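You operate a simulated robot arm through the tools that you are given. There is no shell and no other tool.

Carry out the task below with a simulated two-armed robot. There is one attempt and no reset: what you move stays moved.

TASK
Laminate the pass on the orange pass board at heavy heat and lay it on the small wire rack.
Fine: heat dial on heavy; board on the feed tray, grip end by the tray's knob; the pass comes out clear; heat off at the end.

Only the result counts: the job must be done as asked and must still hold three seconds after the hand-in. Knocking over, shifting, dropping, spilling or breaking anything else fails it.

THE ROBOT
Two 7-joint arms with three-finger grippers on one trunk that stands fixed in place. Base frame: the origin is at the foot of the trunk, x ahead of it, y to its left, z up; the work surface is at about z = 0.84. Lengths are in m, angles in rad, forces in N, time in s.
The left shoulder is at [0.07, 0.165, 1.213], the right one opposite. With the tool pointing down near the work surface each hand reaches from about 0.36 to 0.88 m from the base axis, measured 20 degrees to its own side. Payload 3.91 kg a hand.
The tool frame of a hand sits at the grasp point between the pads (the TCP): z along the fingers, y along the line on which they close. The tips reach 0.03 m beyond it. The gripper opens to 0.116 m; its body begins 0.073 m behind the TCP.
Orientation is told as [roll, pitch, yaw] about the base's x, y, z axes, in that order, counted from this pose: with the fingers straight down and closing along the base's y, the tool's x points along the base's -x, its y along +y and its z along -z.

THE INTERFACE
- The arms move only by the tool nudge_tool. It takes "left_series", "right_series" or both (then of equal length, played together; a hand with none holds still); each is a list of rows, each a list of 3 entries, a list of its own where there are three numbers: the gripper command, from -1 (shut) to 1 (fully open), values between in proportion, then the shift along the tool's x, y, z in m, then the turn, a rotation vector about the tool's x, y, z in rad. In form: [[claw, [tx, ty, tz], [wx, wy, wz]], ...]. A call has 1 to 20 rows; each row shifts and turns the commanded pose from where the row before left it, along the tool's axes as they then stand. A row lasts 0.2 s, in which the tool goes at most 0.05 m and 0.15 rad; a call with a longer step from one row to the next is refused whole, and so is a gripper value outside its range. A pose out of reach is approached as far as the arm can. The call stops where the force on the tool passes 40 N (or 10 N more than at its start, if that is more) or the arm is blocked; 0.2 s more then pass. Each finger travels about 0.153 m/s and halts on what it meets, pressing with about 28 N; the grip force reading is that of the motor and also rises with nothing between the fingers. The clock runs only during rows and for 0.2 s after the last one: add rows that do not move to give the fingers time. The reply holds the time, the measured pose of the TCP, the force on the tool along the base axes, the opening and the grip force, in the units named above and with some noise, with the torque about the TCP (base axes, N m) and any sound that the robot's microphone picked up, and new pictures: "show" is both (left out), scene, wrist or none (wrist: the cameras of the hands that moved).
- Cameras (640 x 400 px; columns grow to the right, rows downward): "scene" is now at [0.1245, -0.0378, 1.507]; the picture's right is [-0.38, -0.93, 0.00], its down [-0.59, 0.24, -0.77] and it looks along [0.71, -0.29, -0.64] (base axes); focal length 332 px, centre (320, 200). "left" rides on the left gripper at [0.075, 0.017, -0.088] in its tool frame; the picture's right is [-0.22, 0.97, 0.00], its down [-0.70, -0.16, -0.70] and it looks along [-0.68, -0.16, 0.71] (tool axes); focal length 247 px, centre (320, 200). "right" rides on the right gripper at [0.052, 0.056, -0.088] in its tool frame; the picture's right is [-0.73, 0.68, 0.00], its down [-0.49, -0.52, -0.70] and it looks along [-0.48, -0.51, 0.71] (tool axes); focal length 247 px, centre (320, 200). There is no depth. A picture from a camera that has moved, and an enlarged one, comes with that camera's place and axes in the base frame and with its lens. The place of the scene camera against the robot may be out by one fixed shift of up to 0.025 m in any direction.
- slide_trunk(by): slides the trunk up (or, below 0, down) by that many m; the arms and the scene camera ride with it, the base frame stays. It gives what a move gives, with no picture.
- aim_head(pan, tilt): turns the head with the scene camera to pan (to the left, within 1.501 rad either way) and tilt (down, from -0.506 to 1.204), counted from straight ahead of the robot. It gives what a move gives, and a new picture of the scene camera.
- inspect(camera, box): a new picture of the part [left, top, right, bottom] of that camera's present view, enlarged. No time passes.
- close_job(): hands the job in; it is judged then, once.

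Places have to be worked out from the pictures, the camera data and where the tool is seen. Open the grippers and draw the arms clear of the work before you hand the job in, unless the task says otherwise.

The tools are called after ">>>" by a JSON object that holds its "name" and its "arguments". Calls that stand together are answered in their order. nudge_tool: Moves the arms, as the interface text tells. Its arguments: {"type":"object","properties":{"left_series":{"type":"array","items":{"type":"array"}},"right_series":{"type":"array","items":{"type":"array"}},"show":{"type":"string","enum":["both","scene","wrist","none"]}},"required":[]} The other tools are called the same way: slide_trunk (by) moves the trunk up or down; aim_head (pan, tilt) turns the head that bears the scene camera; inspect (camera, box) takes an enlarged picture of a part of a camera's view; close_job () hands the job in.

At the start:

```text
clock: 0.0
left_tcp_pos: [0.6395, -0.04, 1.216]
left_tcp_rot: [0.0, 0.0, -0.001]
left_force: [0.8, -0.1, 0.6]
left_wrist_torque: [0.02, 0.0, 0.04]
left_opening: 0.1161
left_grasp_force: 0.0
right_tcp_pos: [0.4108, -0.4801, 1.2295]
right_tcp_rot: [0.0, 0.001, 0.001]
right_force: [0.3, -0.4, 0.7]
right_wrist_torque: [0.0, -0.01, 0.01]
right_opening: 0.1162
right_grasp_force: 0.1
trunk travel left (down, up): [-0.75, 0.09]
head pan, tilt (commanded): [-0.384, 0.693]
```

scene: 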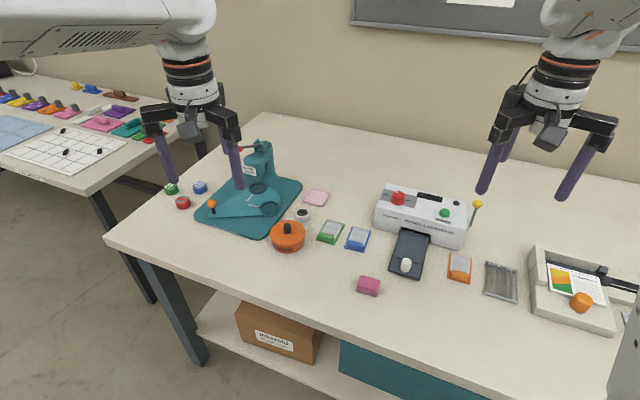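
right: 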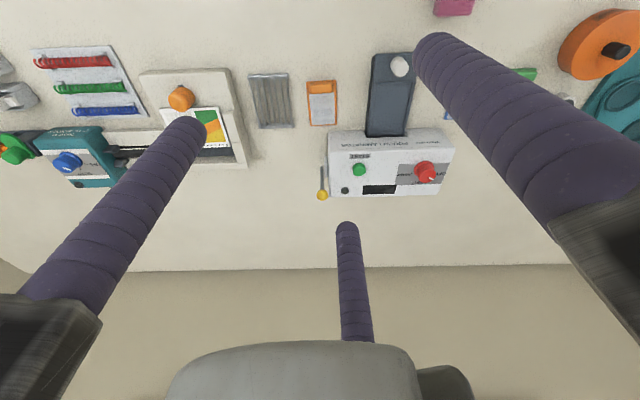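
left: 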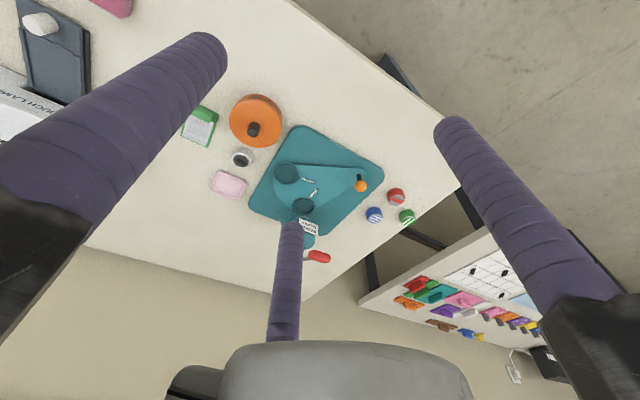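

I see a pouch laminator with a red knob, a green button and a lever beside it, plus an orange pass board and a small wire rack. I'll enlarge those parts to read the labels.

>>> {"name": "inspect", "arguments": {"camera": "scene", "box": [340, 160, 540, 310]}}

>>> {"name": "inspect", "arguments": {"camera": "right", "box": [230, 30, 480, 210]}}

>>> {"name": "inspect", "arguments": {"camera": "scene", "box": [270, 160, 400, 310]}}

```text
2.67 times, centred on (440, 235) of scene
camera zoom: at [0.1245, -0.0378, 1.507], right [-0.38, -0.93, 0.0], down [-0.59, 0.24, -0.77], along [0.71, -0.29, -0.64], focal length 887 px, centre (0, 107)
```

zoom: 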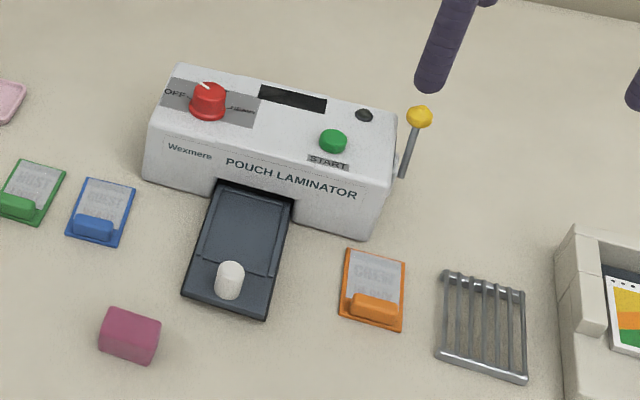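

```text
2.22 times, centred on (355, 120) of right
camera zoom: at [0.3592, -0.4226, 1.3185], right [0.73, 0.68, 0.0], down [0.49, -0.52, 0.7], along [0.48, -0.51, -0.71], focal length 549 px, centre (242, 378)
```

zoom: 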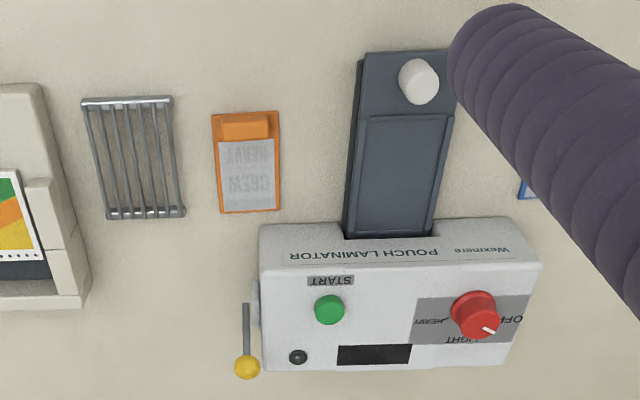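

```text
2.67 times, centred on (335, 235) of scene
camera zoom: at [0.1245, -0.0378, 1.507], right [-0.38, -0.93, 0.0], down [-0.59, 0.24, -0.77], along [0.71, -0.29, -0.64], focal length 887 px, centre (280, 107)
```

zoom: 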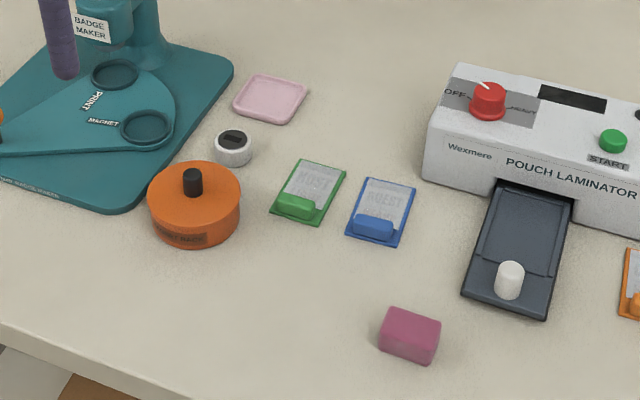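

The boards are at about y −0.56 (orange), and the laminator has OFF/LIGHT/HEAVY dial marks. I'll zoom in more tightly to read the dial, lever, display and pass.

>>> {"name": "inspect", "arguments": {"camera": "scene", "box": [370, 175, 490, 250]}}

>>> {"name": "inspect", "arguments": {"camera": "right", "box": [310, 120, 470, 220]}}

>>> {"name": "inspect", "arguments": {"camera": "scene", "box": [435, 240, 535, 310]}}

>>> {"name": "inspect", "arguments": {"camera": "right", "box": [240, 50, 360, 140]}}

```text
5.33 times, centred on (430, 212) of scene
camera zoom: at [0.1245, -0.0378, 1.507], right [-0.38, -0.93, 0.0], down [-0.59, 0.24, -0.77], along [0.71, -0.29, -0.64], focal length 1774 px, centre (-267, 133)
```

zoom: 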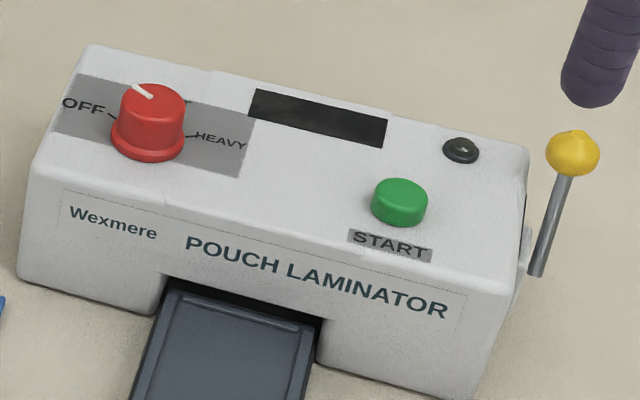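

```text
4.00 times, centred on (390, 170) of right
camera zoom: at [0.3592, -0.4226, 1.3185], right [0.73, 0.68, 0.0], down [0.49, -0.52, 0.7], along [0.48, -0.51, -0.71], focal length 988 px, centre (40, 320)
```

zoom: 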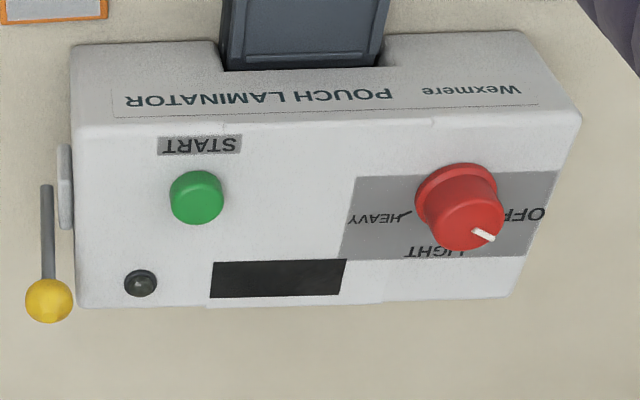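

```text
5.71 times, centred on (485, 275) of scene
camera zoom: at [0.1245, -0.0378, 1.507], right [-0.38, -0.93, 0.0], down [-0.59, 0.24, -0.77], along [0.71, -0.29, -0.64], focal length 1900 px, centre (-623, -229)
```

zoom: 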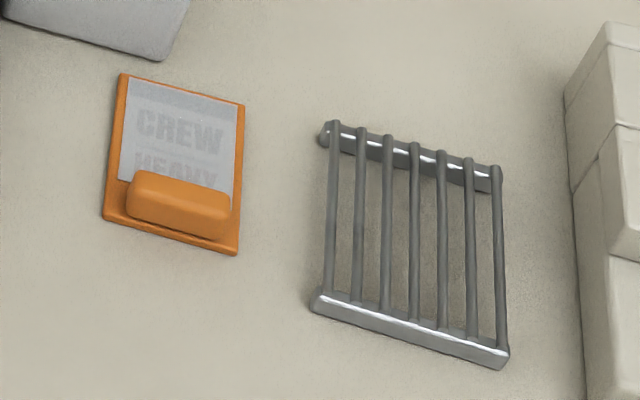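

```text
4.44 times, centred on (300, 95) of right
camera zoom: at [0.3592, -0.4226, 1.3185], right [0.73, 0.68, 0.0], down [0.49, -0.52, 0.7], along [0.48, -0.51, -0.71], focal length 1098 px, centre (409, 667)
```

zoom: 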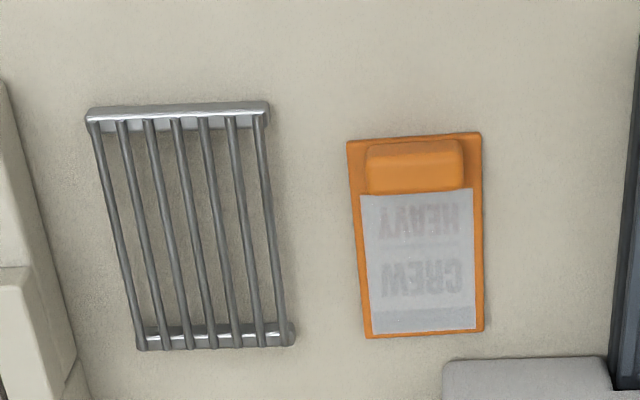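

The board, tray and laminator seem to share one axis, about −43° from straight ahead, with the grip end nearest the robot. I'll shut the right gripper in free air to see how its three fingers close, then look again.

>>> {"name": "nudge_tool", "arguments": {"right_series": [[-1, [0, 0, 0], [0, 0, 0]], [-1, [0, 0, 0], [0, 0, 0]], [-1, [0, 0, 0], [0, 0, 0]], [-1, [0, 0, 0], [0, 0, 0]]], "show": "both"}}

```text
clock: 1.0
left_tcp_pos: [0.6409, -0.0408, 1.2157]
left_tcp_rot: [-0.002, -0.002, 0.0]
left_force: [0.2, 0.7, 0.6]
left_wrist_torque: [0.02, -0.01, 0.0]
left_opening: 0.1161
left_grasp_force: 0.1
right_tcp_pos: [0.4111, -0.4803, 1.2302]
right_tcp_rot: [0.001, 0.0, 0.0]
right_force: [0.2, 0.1, -0.1]
right_wrist_torque: [-0.02, 0.02, -0.02]
right_opening: 0.0091
right_grasp_force: 28.0
trunk travel left (down, up): [-0.75, 0.09]
head pan, tilt (commanded): [-0.384, 0.693]
camera scene: at [0.1245, -0.0378, 1.507], right [-0.38, -0.93, 0.0], down [-0.59, 0.24, -0.77], along [0.71, -0.29, -0.64], focal length 332 px, centre (320, 200)
camera right: at [0.3592, -0.4226, 1.3185], right [0.73, 0.68, 0.0], down [0.49, -0.52, 0.7], along [0.48, -0.51, -0.71], focal length 247 px, centre (320, 200)
```

scene: 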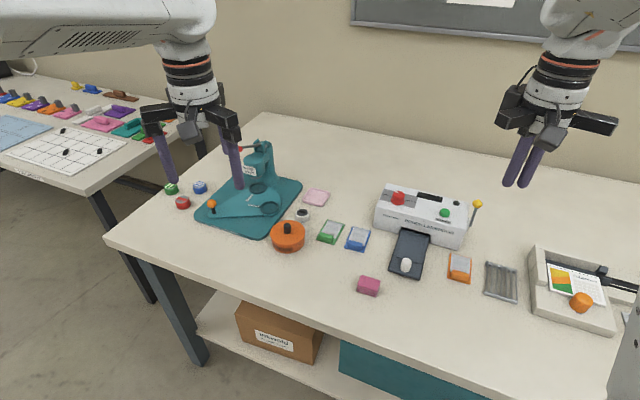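
right: 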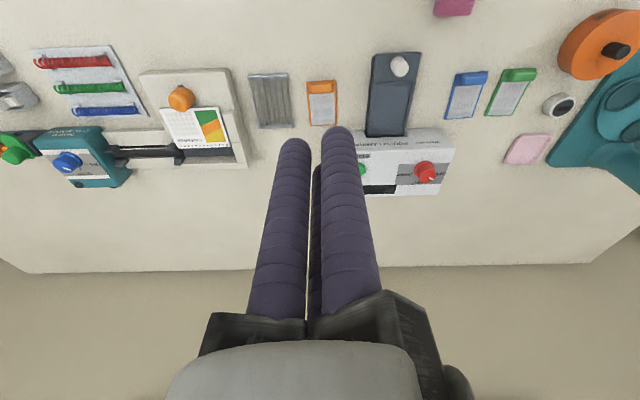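

The three fingers close centrically onto the tool axis. I'll open the hand and bring it lower and back, for a closer wrist view of the laminator and board.

>>> {"name": "nudge_tool", "arguments": {"right_series": [[1, [0.008, 0.02, 0.037], [0, 0, 0]], [1, [0.008, 0.02, 0.037], [0, 0, 0]], [1, [0.008, 0.02, 0.037], [0, 0, 0]], [1, [0.008, 0.02, 0.037], [0, 0, 0]], [1, [0, 0, 0], [0, 0, 0]]], "show": "both"}}

```text
clock: 2.2
left_tcp_pos: [0.6395, -0.0412, 1.2151]
left_tcp_rot: [0.0, 0.0, 0.0]
left_force: [-0.7, 0.3, -0.1]
left_wrist_torque: [0.01, -0.01, -0.03]
left_opening: 0.116
left_grasp_force: 0.1
right_tcp_pos: [0.3788, -0.399, 1.0822]
right_tcp_rot: [0.002, 0.002, 0.0]
right_force: [-0.2, 0.0, -0.8]
right_wrist_torque: [0.02, 0.01, 0.03]
right_opening: 0.1161
right_grasp_force: 0.1
trunk travel left (down, up): [-0.75, 0.09]
head pan, tilt (commanded): [-0.384, 0.693]
camera scene: at [0.1243, -0.0378, 1.5071], right [-0.38, -0.93, 0.0], down [-0.59, 0.24, -0.77], along [0.71, -0.29, -0.64], focal length 332 px, centre (320, 200)
camera right: at [0.3269, -0.3417, 1.1697], right [0.73, 0.68, 0.0], down [0.49, -0.52, 0.7], along [0.48, -0.51, -0.71], focal length 247 px, centre (320, 200)
```

scene: 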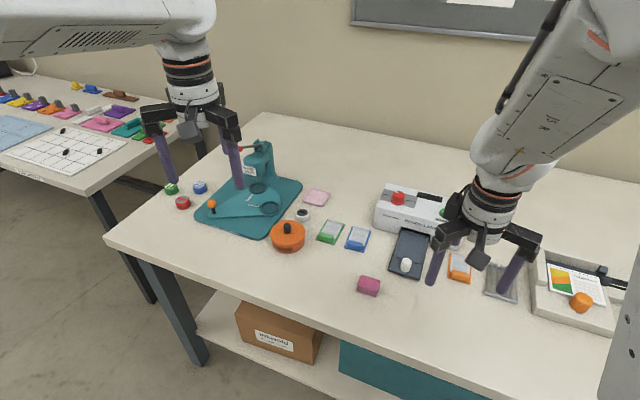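
right: 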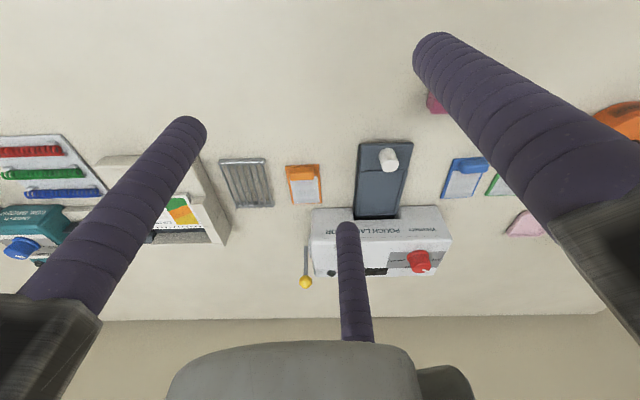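

The view is clear; I'll zoom in on the tray, the board and the lever from this lower viewpoint.

>>> {"name": "inspect", "arguments": {"camera": "right", "box": [270, 130, 470, 300]}}

>>> {"name": "inspect", "arguments": {"camera": "right", "box": [210, 140, 330, 215]}}

>>> {"name": "inspect", "arguments": {"camera": "right", "box": [340, 130, 430, 230]}}

```text
2.35 times, centred on (370, 215) of right
camera zoom: at [0.3269, -0.3417, 1.1697], right [0.73, 0.68, 0.0], down [0.49, -0.52, 0.7], along [0.48, -0.51, -0.71], focal length 581 px, centre (202, 165)
```

zoom: 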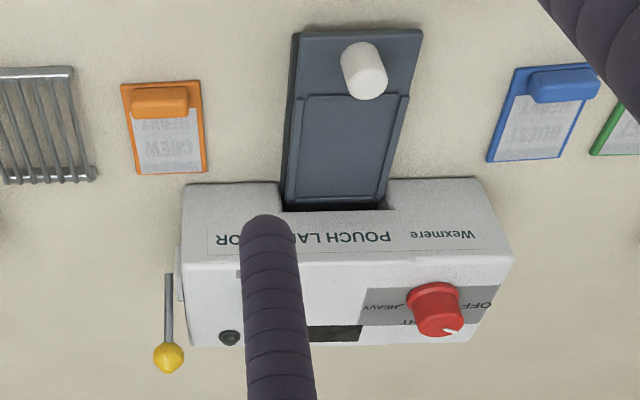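

```text
5.33 times, centred on (270, 178) of right
camera zoom: at [0.3269, -0.3417, 1.1697], right [0.73, 0.68, 0.0], down [0.49, -0.52, 0.7], along [0.48, -0.51, -0.71], focal length 1317 px, centre (587, 320)
```

zoom: 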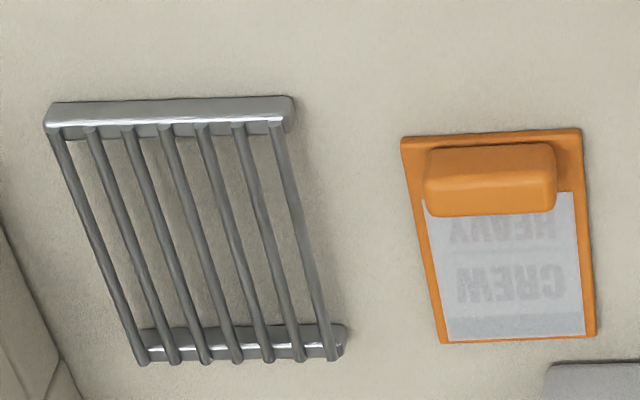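

```text
4.00 times, centred on (385, 180) of right
camera zoom: at [0.3269, -0.3417, 1.1697], right [0.73, 0.68, 0.0], down [0.49, -0.52, 0.7], along [0.48, -0.51, -0.71], focal length 988 px, centre (60, 280)
```

zoom: 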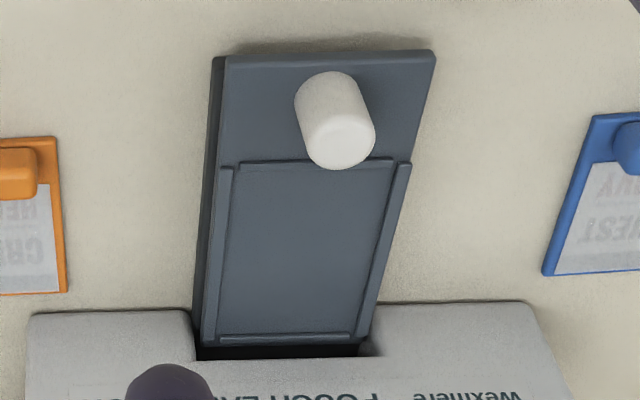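

Triangulating from the two wrist views, I get the dial at about (0.712, −0.500) with its top near z 0.95, START at about (0.62, −0.59), and the lever ball at about (0.60, −0.675, 0.95). I'll move the right hand above the dial and turn it by −1.05 rad, so that the clockwise turn ends in a comfortable pose.

>>> {"name": "nudge_tool", "arguments": {"right_series": [[1, [-0.0416, -0.0126, 0.0], [0, 0, 0]], [1, [-0.0416, -0.0126, 0.0], [0, 0, 0]], [1, [-0.0416, -0.0126, 0.0], [0, 0, 0]], [1, [-0.0416, -0.0126, 0.0], [0, 0, 0]], [1, [-0.0416, -0.0126, 0.0], [0, 0, 0]], [1, [-0.0416, -0.0126, 0.0], [0, 0, 0]], [1, [-0.0416, -0.0126, 0.0], [0, 0, 0]], [1, [-0.0416, -0.0126, 0.0], [0, 0, 0]], [1, [0, 0, 0], [0, 0, -0.15]], [1, [0, 0, 0], [0, 0, -0.15]], [1, [0, 0, 0], [0, 0, -0.15]], [1, [0, 0, 0], [0, 0, -0.15]], [1, [0, 0, 0], [0, 0, -0.15]], [1, [0, 0, 0], [0, 0, -0.15]], [1, [0, 0, 0], [0, 0, -0.15]], [1, [0, 0, 0], [0, 0, 0]]], "show": "both"}}

```text
clock: 5.6
left_tcp_pos: [0.64, -0.0414, 1.2156]
left_tcp_rot: [-0.002, 0.001, -0.001]
left_force: [0.3, 0.4, -0.2]
left_wrist_torque: [-0.03, 0.03, 0.0]
left_opening: 0.116
left_grasp_force: 0.0
right_tcp_pos: [0.7108, -0.5018, 1.0818]
right_tcp_rot: [0.001, 0.0, 1.053]
right_force: [-0.2, 0.1, 0.3]
right_wrist_torque: [-0.02, -0.01, -0.05]
right_opening: 0.1159
right_grasp_force: 0.1
trunk travel left (down, up): [-0.75, 0.09]
head pan, tilt (commanded): [-0.384, 0.693]
camera scene: at [0.1247, -0.0378, 1.507], right [-0.38, -0.93, 0.0], down [-0.59, 0.24, -0.77], along [0.71, -0.29, -0.64], focal length 332 px, centre (320, 200)
camera right: at [0.6373, -0.5173, 1.1696], right [-0.23, 0.97, 0.0], down [0.7, 0.16, 0.7], along [0.68, 0.16, -0.71], focal length 247 px, centre (320, 200)
```

scene: 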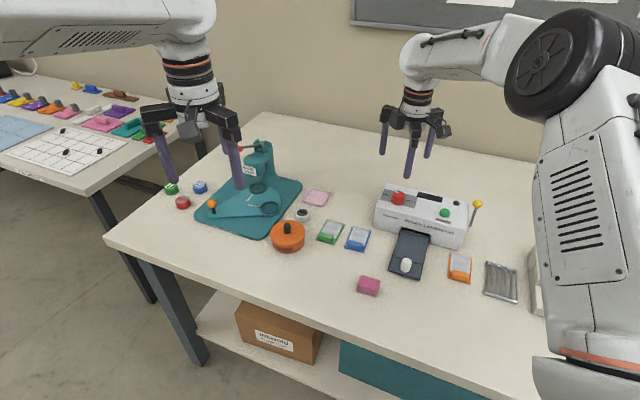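
right: 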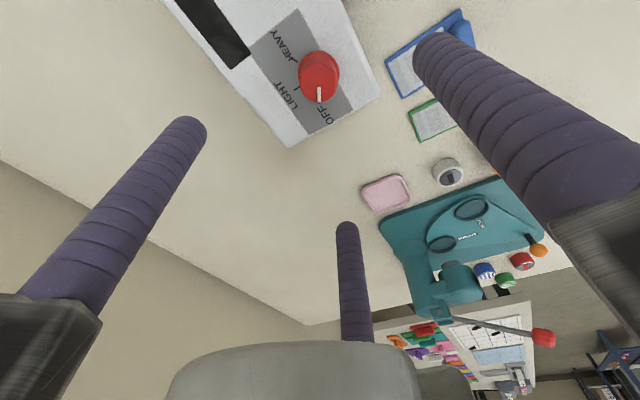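

The hand hovers near the dial. I'll zoom in on it with the wrist camera, to locate its centre and read the pointer.

>>> {"name": "inspect", "arguments": {"camera": "right", "box": [230, 0, 390, 150]}}

>>> {"name": "inspect", "arguments": {"camera": "scene", "box": [370, 175, 490, 250]}}

```text
2.67 times, centred on (310, 75) of right
camera zoom: at [0.6373, -0.5173, 1.1696], right [-0.23, 0.97, 0.0], down [0.7, 0.16, 0.7], along [0.68, 0.16, -0.71], focal length 659 px, centre (347, 533)
```

zoom: 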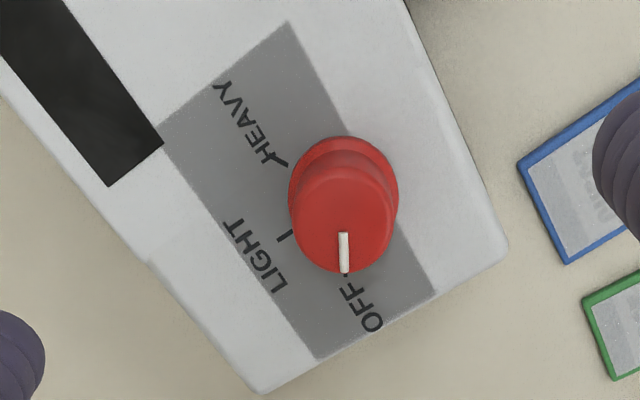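

```text
5.33 times, centred on (430, 212) of scene
camera zoom: at [0.1247, -0.0378, 1.507], right [-0.38, -0.93, 0.0], down [-0.59, 0.24, -0.77], along [0.71, -0.29, -0.64], focal length 1774 px, centre (-267, 133)
```

zoom: 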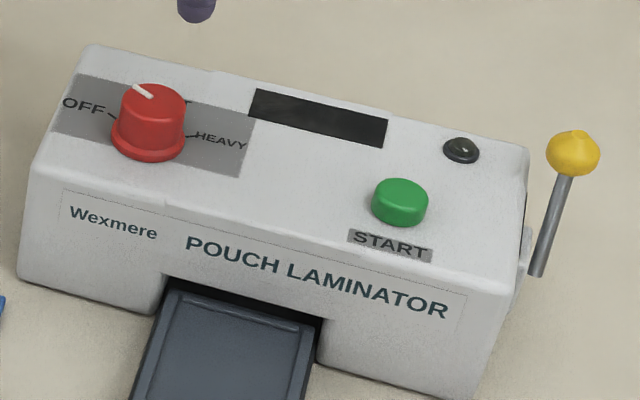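

The dial centre computes to (0.711, −0.501), right under the TCP. The ticks lie at +15° (OFF), −42° (LIGHT) and −99° (HEAVY), and the pointer is on OFF. I'll descend with the open hand so the tips sit beside the knob, then close.

>>> {"name": "nudge_tool", "arguments": {"right_series": [[1, [0, 0, 0.04], [0, 0, 0]], [1, [0, 0, 0.04], [0, 0, 0]], [1, [0, 0, 0.037], [0, 0, 0]], [0.2, [0, 0, 0], [0, 0, 0]], [-0.2, [0, 0, 0], [0, 0, 0]], [-0.6, [0, 0, 0], [0, 0, 0]], [-0.6, [0, 0, 0], [0, 0, 0]]], "show": "both"}}

```text
clock: 7.2
left_tcp_pos: [0.6391, -0.0392, 1.2162]
left_tcp_rot: [-0.002, -0.001, 0.001]
left_force: [-0.8, -0.1, 0.5]
left_wrist_torque: [0.0, 0.0, 0.02]
left_opening: 0.116
left_grasp_force: 0.0
right_tcp_pos: [0.7119, -0.5011, 0.9661]
right_tcp_rot: [-0.001, 0.001, 1.049]
right_force: [-2.5, 0.4, 0.9]
right_wrist_torque: [-0.04, 0.08, -0.11]
right_opening: 0.0333
right_grasp_force: 44.9
trunk travel left (down, up): [-0.75, 0.09]
head pan, tilt (commanded): [-0.384, 0.693]
camera scene: at [0.1239, -0.0379, 1.5071], right [-0.38, -0.93, 0.0], down [-0.59, 0.24, -0.77], along [0.71, -0.29, -0.64], focal length 332 px, centre (320, 200)
camera right: at [0.6381, -0.5179, 1.0546], right [-0.23, 0.97, 0.0], down [0.7, 0.16, 0.7], along [0.68, 0.16, -0.71], focal length 247 px, centre (320, 200)
```

scene: 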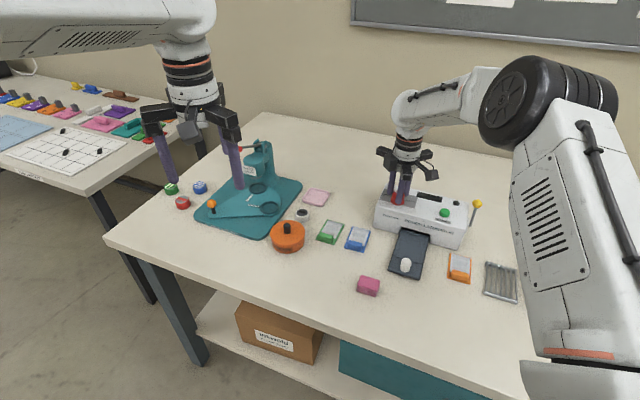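
right: 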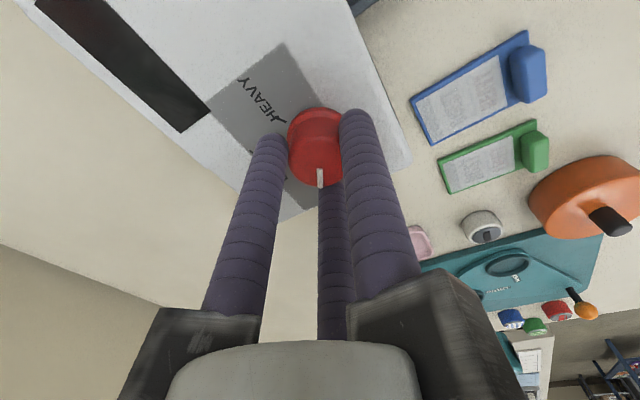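

The knob is gripped, with the opening at 0.033. I'll turn it clockwise part of the way and check that it follows.

>>> {"name": "nudge_tool", "arguments": {"right_series": [[-0.6, [0, 0, 0], [0, 0, 0.1]], [-0.6, [0, 0, 0], [0, 0, 0.1]], [-0.6, [0, 0, 0], [0, 0, 0.1]], [-0.6, [0, 0, 0], [0, 0, 0.1]], [-0.6, [0, 0, 0], [0, 0, 0.1]], [-0.6, [0, 0, 0], [0, 0, 0.1]]], "show": "wrist"}}

```text
clock: 8.6
left_tcp_pos: [0.6392, -0.0408, 1.216]
left_tcp_rot: [0.0, 0.0, 0.001]
left_force: [-0.1, 0.1, 0.6]
left_wrist_torque: [0.0, -0.04, -0.01]
left_opening: 0.1158
left_grasp_force: 0.2
right_tcp_pos: [0.7112, -0.5024, 0.9659]
right_tcp_rot: [-0.002, -0.003, 0.446]
right_force: [1.8, -9.6, 9.8]
right_wrist_torque: [-0.55, 0.42, 0.01]
right_opening: 0.0325
right_grasp_force: 45.1
trunk travel left (down, up): [-0.75, 0.09]
head pan, tilt (commanded): [-0.384, 0.693]
camera right: at [0.6405, -0.473, 1.0545], right [0.37, 0.93, 0.0], down [0.66, -0.26, 0.7], along [0.65, -0.26, -0.71], focal length 247 px, centre (320, 200)
```

right: 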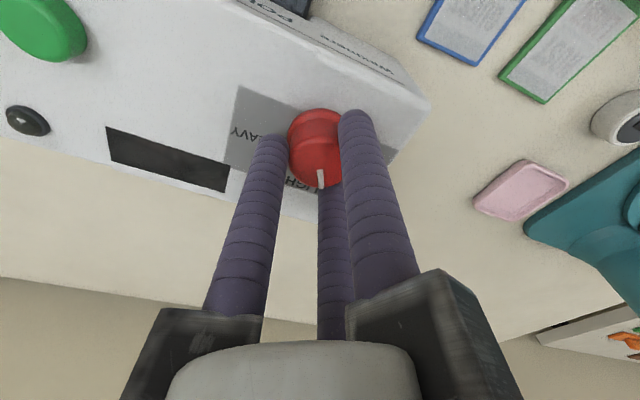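

The pointer follows the hand. I'll carry on towards HEAVY for 1.39 rad more in total, checking forces about midway.

>>> {"name": "nudge_tool", "arguments": {"right_series": [[-0.6, [0, 0, 0], [0, 0, 0.1]], [-0.6, [0, 0, 0], [0, 0, 0.1]], [-0.6, [0, 0, 0], [0, 0, 0.1]], [-0.6, [0, 0, 0], [0, 0, 0.1]], [-0.6, [0, 0, 0], [0, 0, 0.1]], [-0.6, [0, 0, 0], [0, 0, 0.1]], [-0.6, [0, 0, 0], [0, 0, 0.1]]], "show": "wrist"}}

```text
clock: 10.2
left_tcp_pos: [0.6376, -0.0402, 1.2164]
left_tcp_rot: [0.001, -0.001, -0.001]
left_force: [-0.3, -0.6, 0.2]
left_wrist_torque: [-0.01, 0.01, -0.01]
left_opening: 0.1162
left_grasp_force: 0.0
right_tcp_pos: [0.7105, -0.5021, 0.9676]
right_tcp_rot: [-0.001, -0.005, -0.253]
right_force: [5.7, -14.4, 18.5]
right_wrist_torque: [-0.83, 0.15, 0.01]
right_opening: 0.0328
right_grasp_force: 44.8
trunk travel left (down, up): [-0.75, 0.09]
head pan, tilt (commanded): [-0.384, 0.693]
camera right: at [0.6752, -0.4336, 1.0546], right [0.88, 0.48, 0.0], down [0.34, -0.63, 0.7], along [0.34, -0.62, -0.71], focal length 247 px, centre (320, 200)
```

right: 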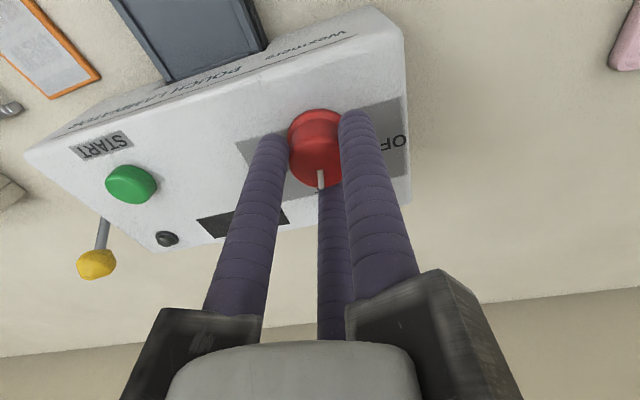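

The pointer is now past LIGHT, but the side and vertical forces have grown to 14 and 18 N. I'll ease the commanded pose slightly up and toward −y, then continue turning for the remaining 0.69 rad.

>>> {"name": "nudge_tool", "arguments": {"right_series": [[-0.6, [-0.0012, -0.0015, -0.002], [0, 0, 0]], [-0.6, [0, 0, 0], [0, 0, 0.1]], [-0.6, [0, 0, 0], [0, 0, 0.1]], [-0.6, [0, 0, 0], [0, 0, 0.1]], [-0.6, [0, 0, 0], [0, 0, 0.1]]], "show": "wrist"}}

```text
clock: 11.4
left_tcp_pos: [0.6399, -0.0408, 1.2147]
left_tcp_rot: [-0.001, -0.001, 0.0]
left_force: [-0.9, 0.0, 0.0]
left_wrist_torque: [-0.03, 0.02, 0.02]
left_opening: 0.1159
left_grasp_force: 0.0
right_tcp_pos: [0.7117, -0.5011, 0.9672]
right_tcp_rot: [0.001, 0.002, -0.651]
right_force: [-1.2, -5.1, 2.2]
right_wrist_torque: [0.13, -0.24, -0.01]
right_opening: 0.0324
right_grasp_force: 44.9
trunk travel left (down, up): [-0.75, 0.09]
head pan, tilt (commanded): [-0.384, 0.693]
camera right: at [0.7048, -0.4249, 1.0549], right [1.0, 0.1, 0.0], down [0.07, -0.71, 0.7], along [0.07, -0.7, -0.72], focal length 247 px, centre (320, 200)
```

right: 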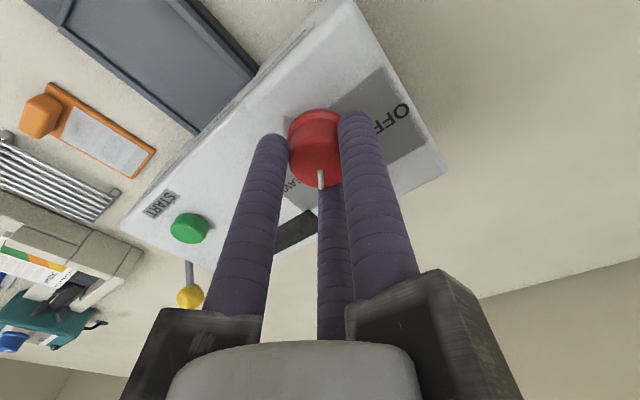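

Forces are back to small values and the pointer still follows. I'll turn the last 0.29 rad to reach HEAVY.

>>> {"name": "nudge_tool", "arguments": {"right_series": [[-0.6, [0, 0, 0], [0, 0, 0.1]], [-0.6, [0, 0, 0], [0, 0, 0.1]], [-0.6, [0, 0, 0], [0, 0, 0.09]], [-0.6, [0, 0, 0], [0, 0, 0]]], "show": "both"}}

>>> {"name": "inspect", "arguments": {"camera": "scene", "box": [370, 175, 490, 250]}}

```text
clock: 12.4
left_tcp_pos: [0.6394, -0.0418, 1.2163]
left_tcp_rot: [-0.001, 0.0, 0.0]
left_force: [0.2, 0.3, 0.2]
left_wrist_torque: [-0.01, -0.01, -0.01]
left_opening: 0.1159
left_grasp_force: 0.1
right_tcp_pos: [0.7116, -0.5032, 0.9666]
right_tcp_rot: [0.0, 0.002, -0.943]
right_force: [-6.1, 0.2, -3.7]
right_wrist_torque: [0.17, 0.1, -0.01]
right_opening: 0.0325
right_grasp_force: 45.4
trunk travel left (down, up): [-0.75, 0.09]
head pan, tilt (commanded): [-0.384, 0.693]
camera scene: at [0.1239, -0.0382, 1.507], right [-0.38, -0.93, 0.0], down [-0.59, 0.24, -0.77], along [0.71, -0.29, -0.64], focal length 332 px, centre (320, 200)
camera right: at [0.7269, -0.426, 1.0548], right [0.98, -0.19, 0.0], down [-0.14, -0.7, 0.7], along [-0.13, -0.69, -0.71], focal length 247 px, centre (320, 200)
```

scene: 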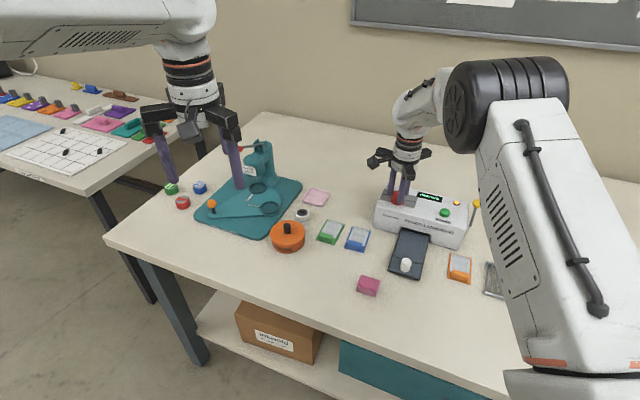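
right: 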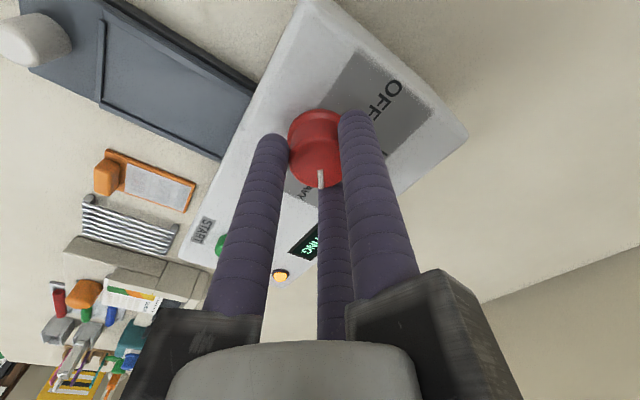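

```text
5.33 times, centred on (430, 212) of scene
camera zoom: at [0.1239, -0.0382, 1.507], right [-0.38, -0.93, 0.0], down [-0.59, 0.24, -0.77], along [0.71, -0.29, -0.64], focal length 1774 px, centre (-267, 133)
```

zoom: 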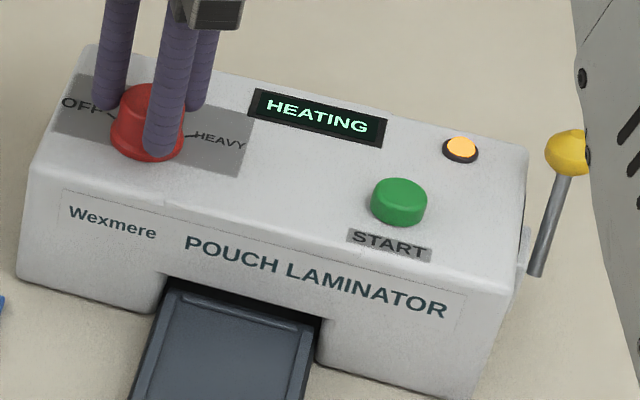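

The display reads HEATING and the amber lamp is on, so heat is now up. I'll open the hand and lift straight off, to check the pointer against the HEAVY tick.

>>> {"name": "nudge_tool", "arguments": {"right_series": [[0.2, [0, 0, 0], [0, 0, 0]], [0.8, [0, 0, 0], [0, 0, 0]], [0.8, [0, 0, 0], [0, 0, 0]], [0.8, [0, 0, -0.04], [0, 0, 0]], [0.8, [0, 0, -0.04], [0, 0, 0]], [0.8, [0, 0, -0.04], [0, 0, 0]], [0.8, [0, 0, 0], [0, 0, 0]]], "show": "both"}}

>>> {"name": "inspect", "arguments": {"camera": "scene", "box": [370, 175, 490, 250]}}

>>> {"name": "inspect", "arguments": {"camera": "right", "box": [180, 0, 380, 140]}}

```text
clock: 14.0
left_tcp_pos: [0.6393, -0.0407, 1.2161]
left_tcp_rot: [0.0, 0.0, 0.0]
left_force: [-0.4, -0.7, 0.8]
left_wrist_torque: [0.01, 0.01, 0.04]
left_opening: 0.1158
left_grasp_force: 0.1
right_tcp_pos: [0.7147, -0.5075, 1.09]
right_tcp_rot: [0.0, 0.0, -0.94]
right_force: [-0.3, 0.3, -0.4]
right_wrist_torque: [-0.02, 0.03, 0.03]
right_opening: 0.1044
right_grasp_force: 0.1
trunk travel left (down, up): [-0.75, 0.09]
head pan, tilt (commanded): [-0.384, 0.693]
camera scene: at [0.125, -0.038, 1.507], right [-0.38, -0.93, 0.0], down [-0.59, 0.24, -0.77], along [0.71, -0.29, -0.64], focal length 332 px, centre (320, 200)
camera right: at [0.7308, -0.4311, 1.178], right [0.98, -0.19, 0.0], down [-0.14, -0.7, 0.7], along [-0.13, -0.69, -0.71], focal length 247 px, centre (320, 200)
```

scene: 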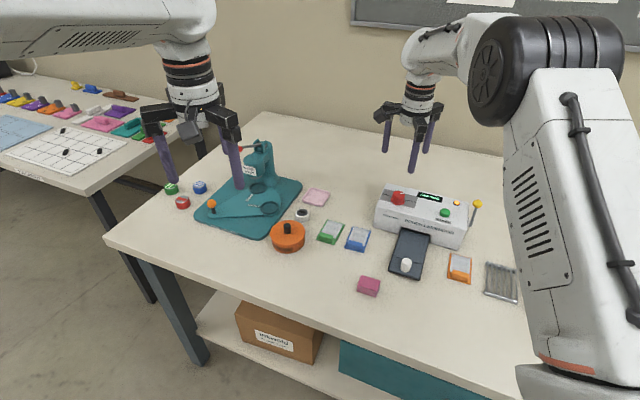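
right: 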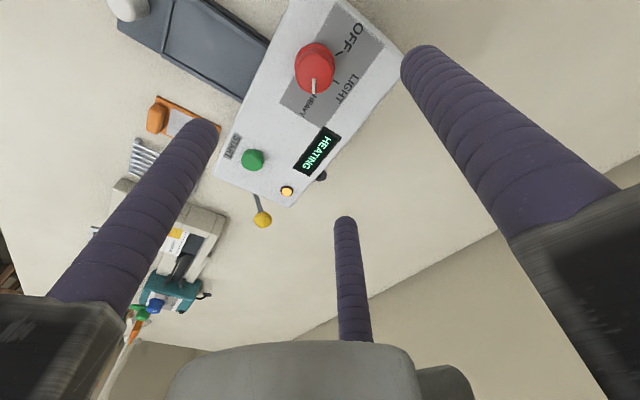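

```text
5.33 times, centred on (430, 212) of scene
camera zoom: at [0.125, -0.038, 1.507], right [-0.38, -0.93, 0.0], down [-0.59, 0.24, -0.77], along [0.71, -0.29, -0.64], focal length 1774 px, centre (-267, 133)
```

zoom: 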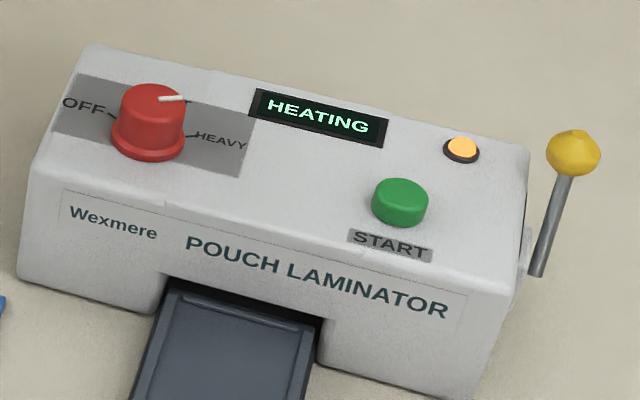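

```text
2.86 times, centred on (280, 70) of right
camera zoom: at [0.7308, -0.4311, 1.178], right [0.98, -0.19, 0.0], down [-0.14, -0.7, 0.7], along [-0.13, -0.69, -0.71], focal length 706 px, centre (434, 571)
```

zoom: 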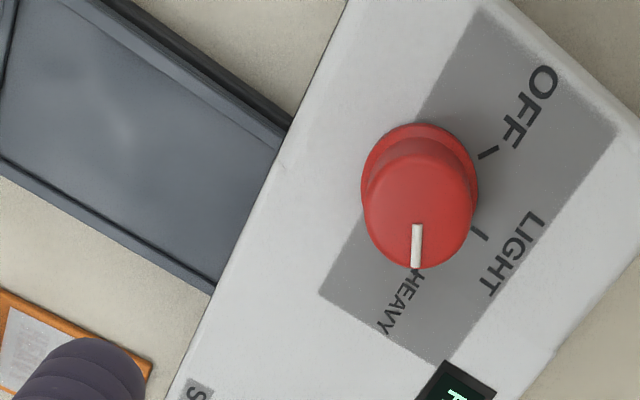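

Pointer sits at about −100°, right on the HEAVY tick, and the display still says HEATING. While it heats, I'll move the hand to look closely at the orange board, turned so its thumb axis runs along the grip block.

>>> {"name": "nudge_tool", "arguments": {"right_series": [[0.8, [0.0354, -0.0237, 0.015], [0, 0, 0]], [0.8, [0.0354, -0.0237, 0.015], [0, 0, 0]], [0.8, [0.0354, -0.0237, 0.015], [0, 0, 0]], [0.8, [0.0354, -0.0237, 0.015], [0, 0, 0]], [0.8, [0.0354, -0.0237, 0.015], [0, 0, 0]], [0.8, [0.0354, -0.0237, 0.015], [0, 0, 0]], [0.8, [0, 0, 0], [0, 0, -0.095]], [0.8, [0, 0, 0], [0, 0, -0.095]], [0.8, [0, 0, 0], [0, 0, 0]]], "show": "both"}}

>>> {"name": "inspect", "arguments": {"camera": "scene", "box": [370, 175, 530, 310]}}

>>> {"name": "inspect", "arguments": {"camera": "right", "box": [240, 120, 400, 240]}}

```text
clock: 16.0
left_tcp_pos: [0.6391, -0.041, 1.2152]
left_tcp_rot: [0.0, 0.0, 0.0]
left_force: [0.7, 0.1, 0.3]
left_wrist_torque: [-0.01, -0.01, -0.01]
left_opening: 0.1159
left_grasp_force: 0.1
right_tcp_pos: [0.4716, -0.4148, 0.9982]
right_tcp_rot: [0.002, -0.002, -0.75]
right_force: [-0.6, -0.5, 0.0]
right_wrist_torque: [-0.03, -0.01, -0.02]
right_opening: 0.1045
right_grasp_force: 0.1
trunk travel left (down, up): [-0.75, 0.09]
head pan, tilt (commanded): [-0.384, 0.693]
camera scene: at [0.1242, -0.0375, 1.5071], right [-0.38, -0.93, 0.0], down [-0.59, 0.24, -0.77], along [0.71, -0.29, -0.64], focal length 332 px, centre (320, 200)
camera right: at [0.4724, -0.3366, 1.0855], right [1.0, 0.0, 0.0], down [0.0, -0.71, 0.7], along [0.0, -0.7, -0.71], focal length 247 px, centre (320, 200)
```

scene: 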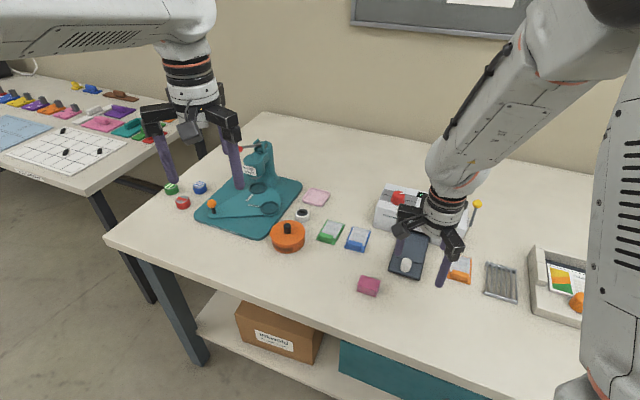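
right: 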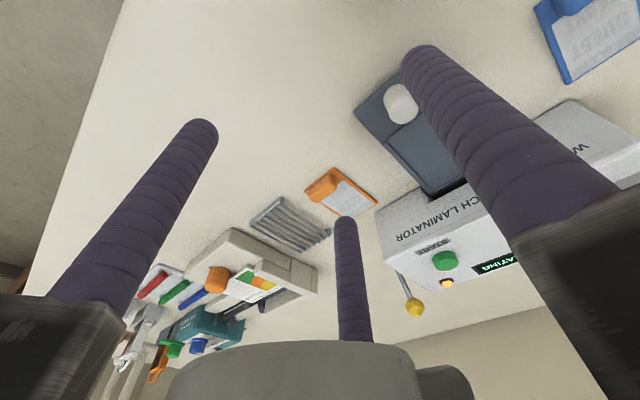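

```text
2.96 times, centred on (450, 242) of scene
camera zoom: at [0.1242, -0.0375, 1.5071], right [-0.38, -0.93, 0.0], down [-0.59, 0.24, -0.77], along [0.71, -0.29, -0.64], focal length 985 px, centre (-65, 74)
```

zoom: 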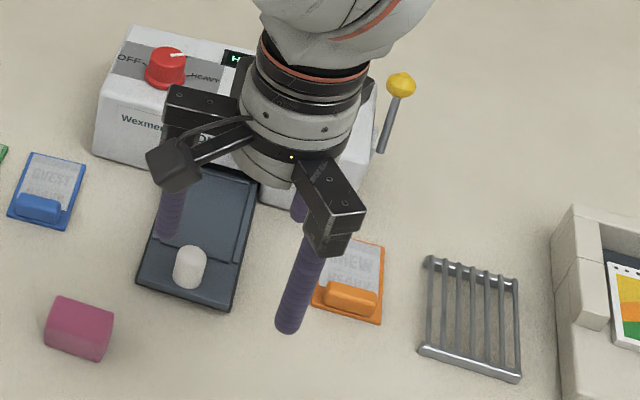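

```text
3.33 times, centred on (320, 180) of right
camera zoom: at [0.4724, -0.3366, 1.0855], right [1.0, 0.0, 0.0], down [0.0, -0.71, 0.7], along [0.0, -0.7, -0.71], focal length 823 px, centre (320, 267)
```

zoom: 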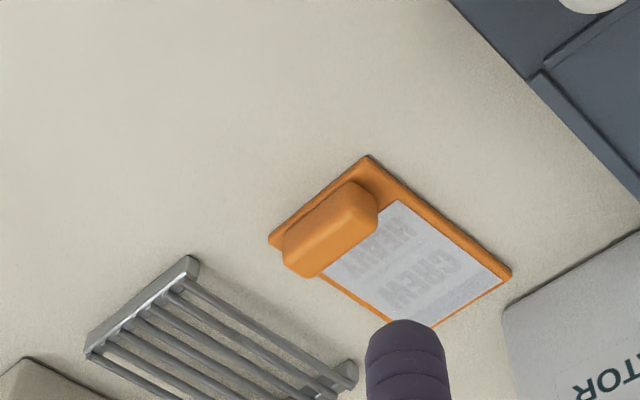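

I need a precise fix of the grip block before closing on it, so I'll zoom further onto it.

>>> {"name": "inspect", "arguments": {"camera": "right", "box": [296, 160, 376, 210]}}

>>> {"name": "inspect", "arguments": {"camera": "scene", "box": [440, 250, 480, 285]}}

```text
8.00 times, centred on (336, 185) of right
camera zoom: at [0.4724, -0.3366, 1.0855], right [1.0, 0.0, 0.0], down [0.0, -0.71, 0.7], along [0.0, -0.7, -0.71], focal length 1976 px, centre (192, 320)
```

zoom: 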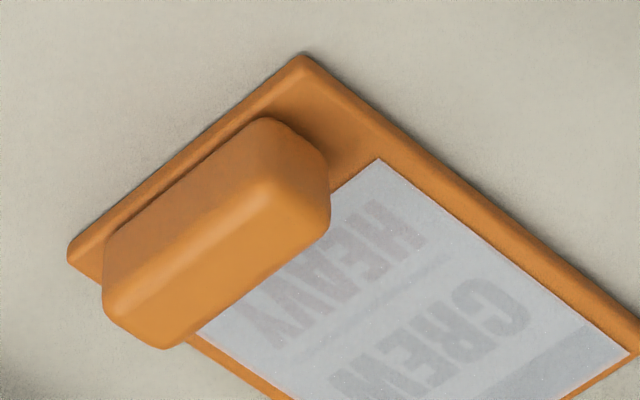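

```text
11.43 times, centred on (460, 268) of scene
camera zoom: at [0.1242, -0.0375, 1.5071], right [-0.38, -0.93, 0.0], down [-0.59, 0.24, -0.77], along [0.71, -0.29, -0.64], focal length 3800 px, centre (-1280, -571)
```

zoom: 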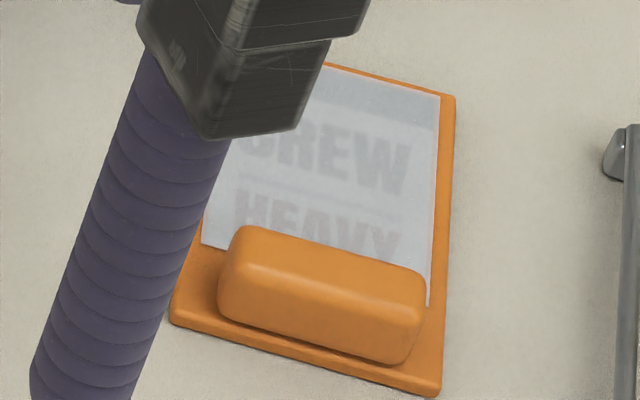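

From this view, the block centre is at about (0.4756, −0.5435), sized about 37×14 mm with its top near z 0.861. I'll centre the hand 9 mm off it on the thumb side, so two fingers pinch mid-block and the thumb meets its end, and stop at a hover first.

>>> {"name": "nudge_tool", "arguments": {"right_series": [[0.38, [-0.0227, -0.0206, 0.012], [0, 0, 0]], [0.38, [-0.0227, -0.0206, 0.012], [0, 0, 0]], [0.38, [-0.0227, -0.0206, 0.012], [0, 0, 0]], [0.38, [-0.0227, -0.0206, 0.012], [0, 0, 0]], [0.38, [0, 0, 0], [0, 0, 0.012]]], "show": "both"}}

>>> {"name": "inspect", "arguments": {"camera": "right", "box": [200, 50, 440, 250]}}

>>> {"name": "inspect", "arguments": {"camera": "scene", "box": [380, 175, 500, 295]}}

```text
clock: 17.2
left_tcp_pos: [0.6388, -0.0395, 1.2156]
left_tcp_rot: [-0.001, 0.0, -0.001]
left_force: [0.3, 1.4, 0.2]
left_wrist_torque: [-0.01, 0.02, 0.01]
left_opening: 0.1158
left_grasp_force: 0.0
right_tcp_pos: [0.4815, -0.5377, 0.9488]
right_tcp_rot: [0.0, 0.001, -0.761]
right_force: [0.5, -0.8, 0.5]
right_wrist_torque: [-0.01, -0.03, -0.02]
right_opening: 0.0801
right_grasp_force: 0.1
trunk travel left (down, up): [-0.75, 0.09]
head pan, tilt (commanded): [-0.384, 0.693]
camera scene: at [0.1244, -0.0368, 1.5071], right [-0.38, -0.93, 0.0], down [-0.59, 0.24, -0.77], along [0.71, -0.29, -0.64], focal length 332 px, centre (320, 200)
camera right: at [0.4829, -0.4595, 1.0372], right [1.0, -0.01, 0.0], down [-0.01, -0.71, 0.7], along [-0.01, -0.7, -0.71], focal length 247 px, centre (320, 200)
```

scene: 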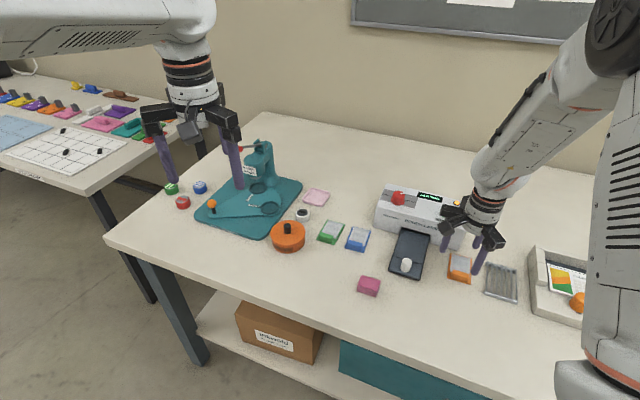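
right: 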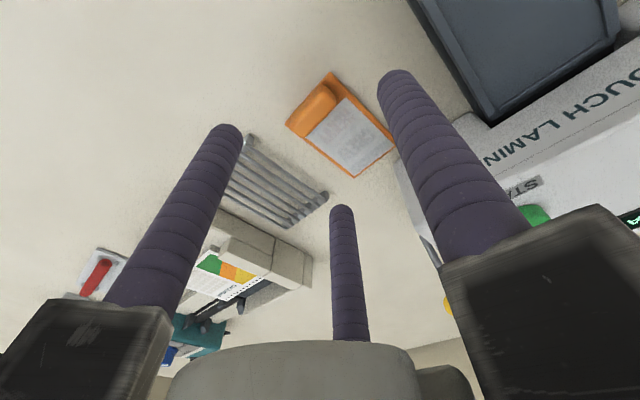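

```text
2.00 times, centred on (320, 150) of right
camera zoom: at [0.4829, -0.4595, 1.0372], right [1.0, -0.01, 0.0], down [-0.01, -0.71, 0.7], along [-0.01, -0.7, -0.71], focal length 494 px, centre (320, 300)
```

zoom: 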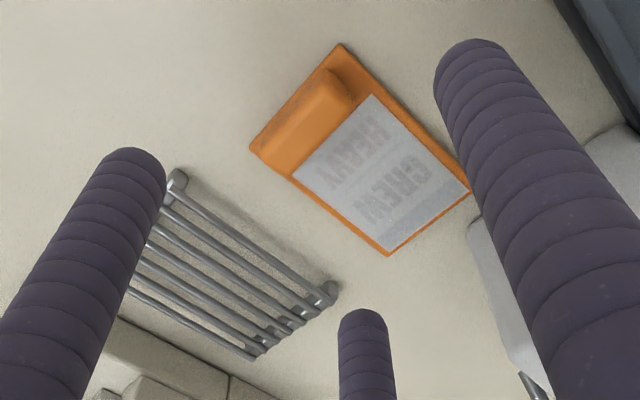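

```text
3.33 times, centred on (440, 235) of scene
camera zoom: at [0.1244, -0.0368, 1.5071], right [-0.38, -0.93, 0.0], down [-0.59, 0.24, -0.77], along [0.71, -0.29, -0.64], focal length 1108 px, centre (-80, 83)
```

zoom: 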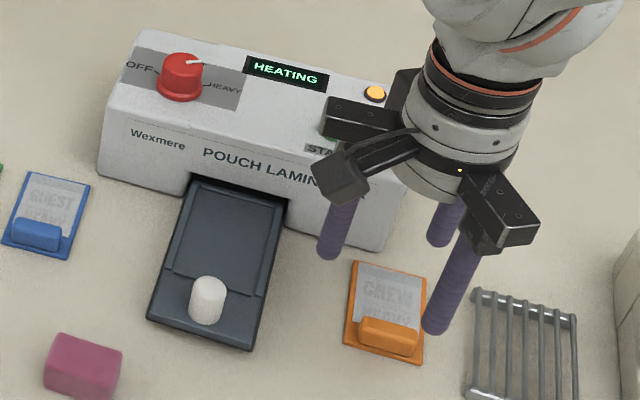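

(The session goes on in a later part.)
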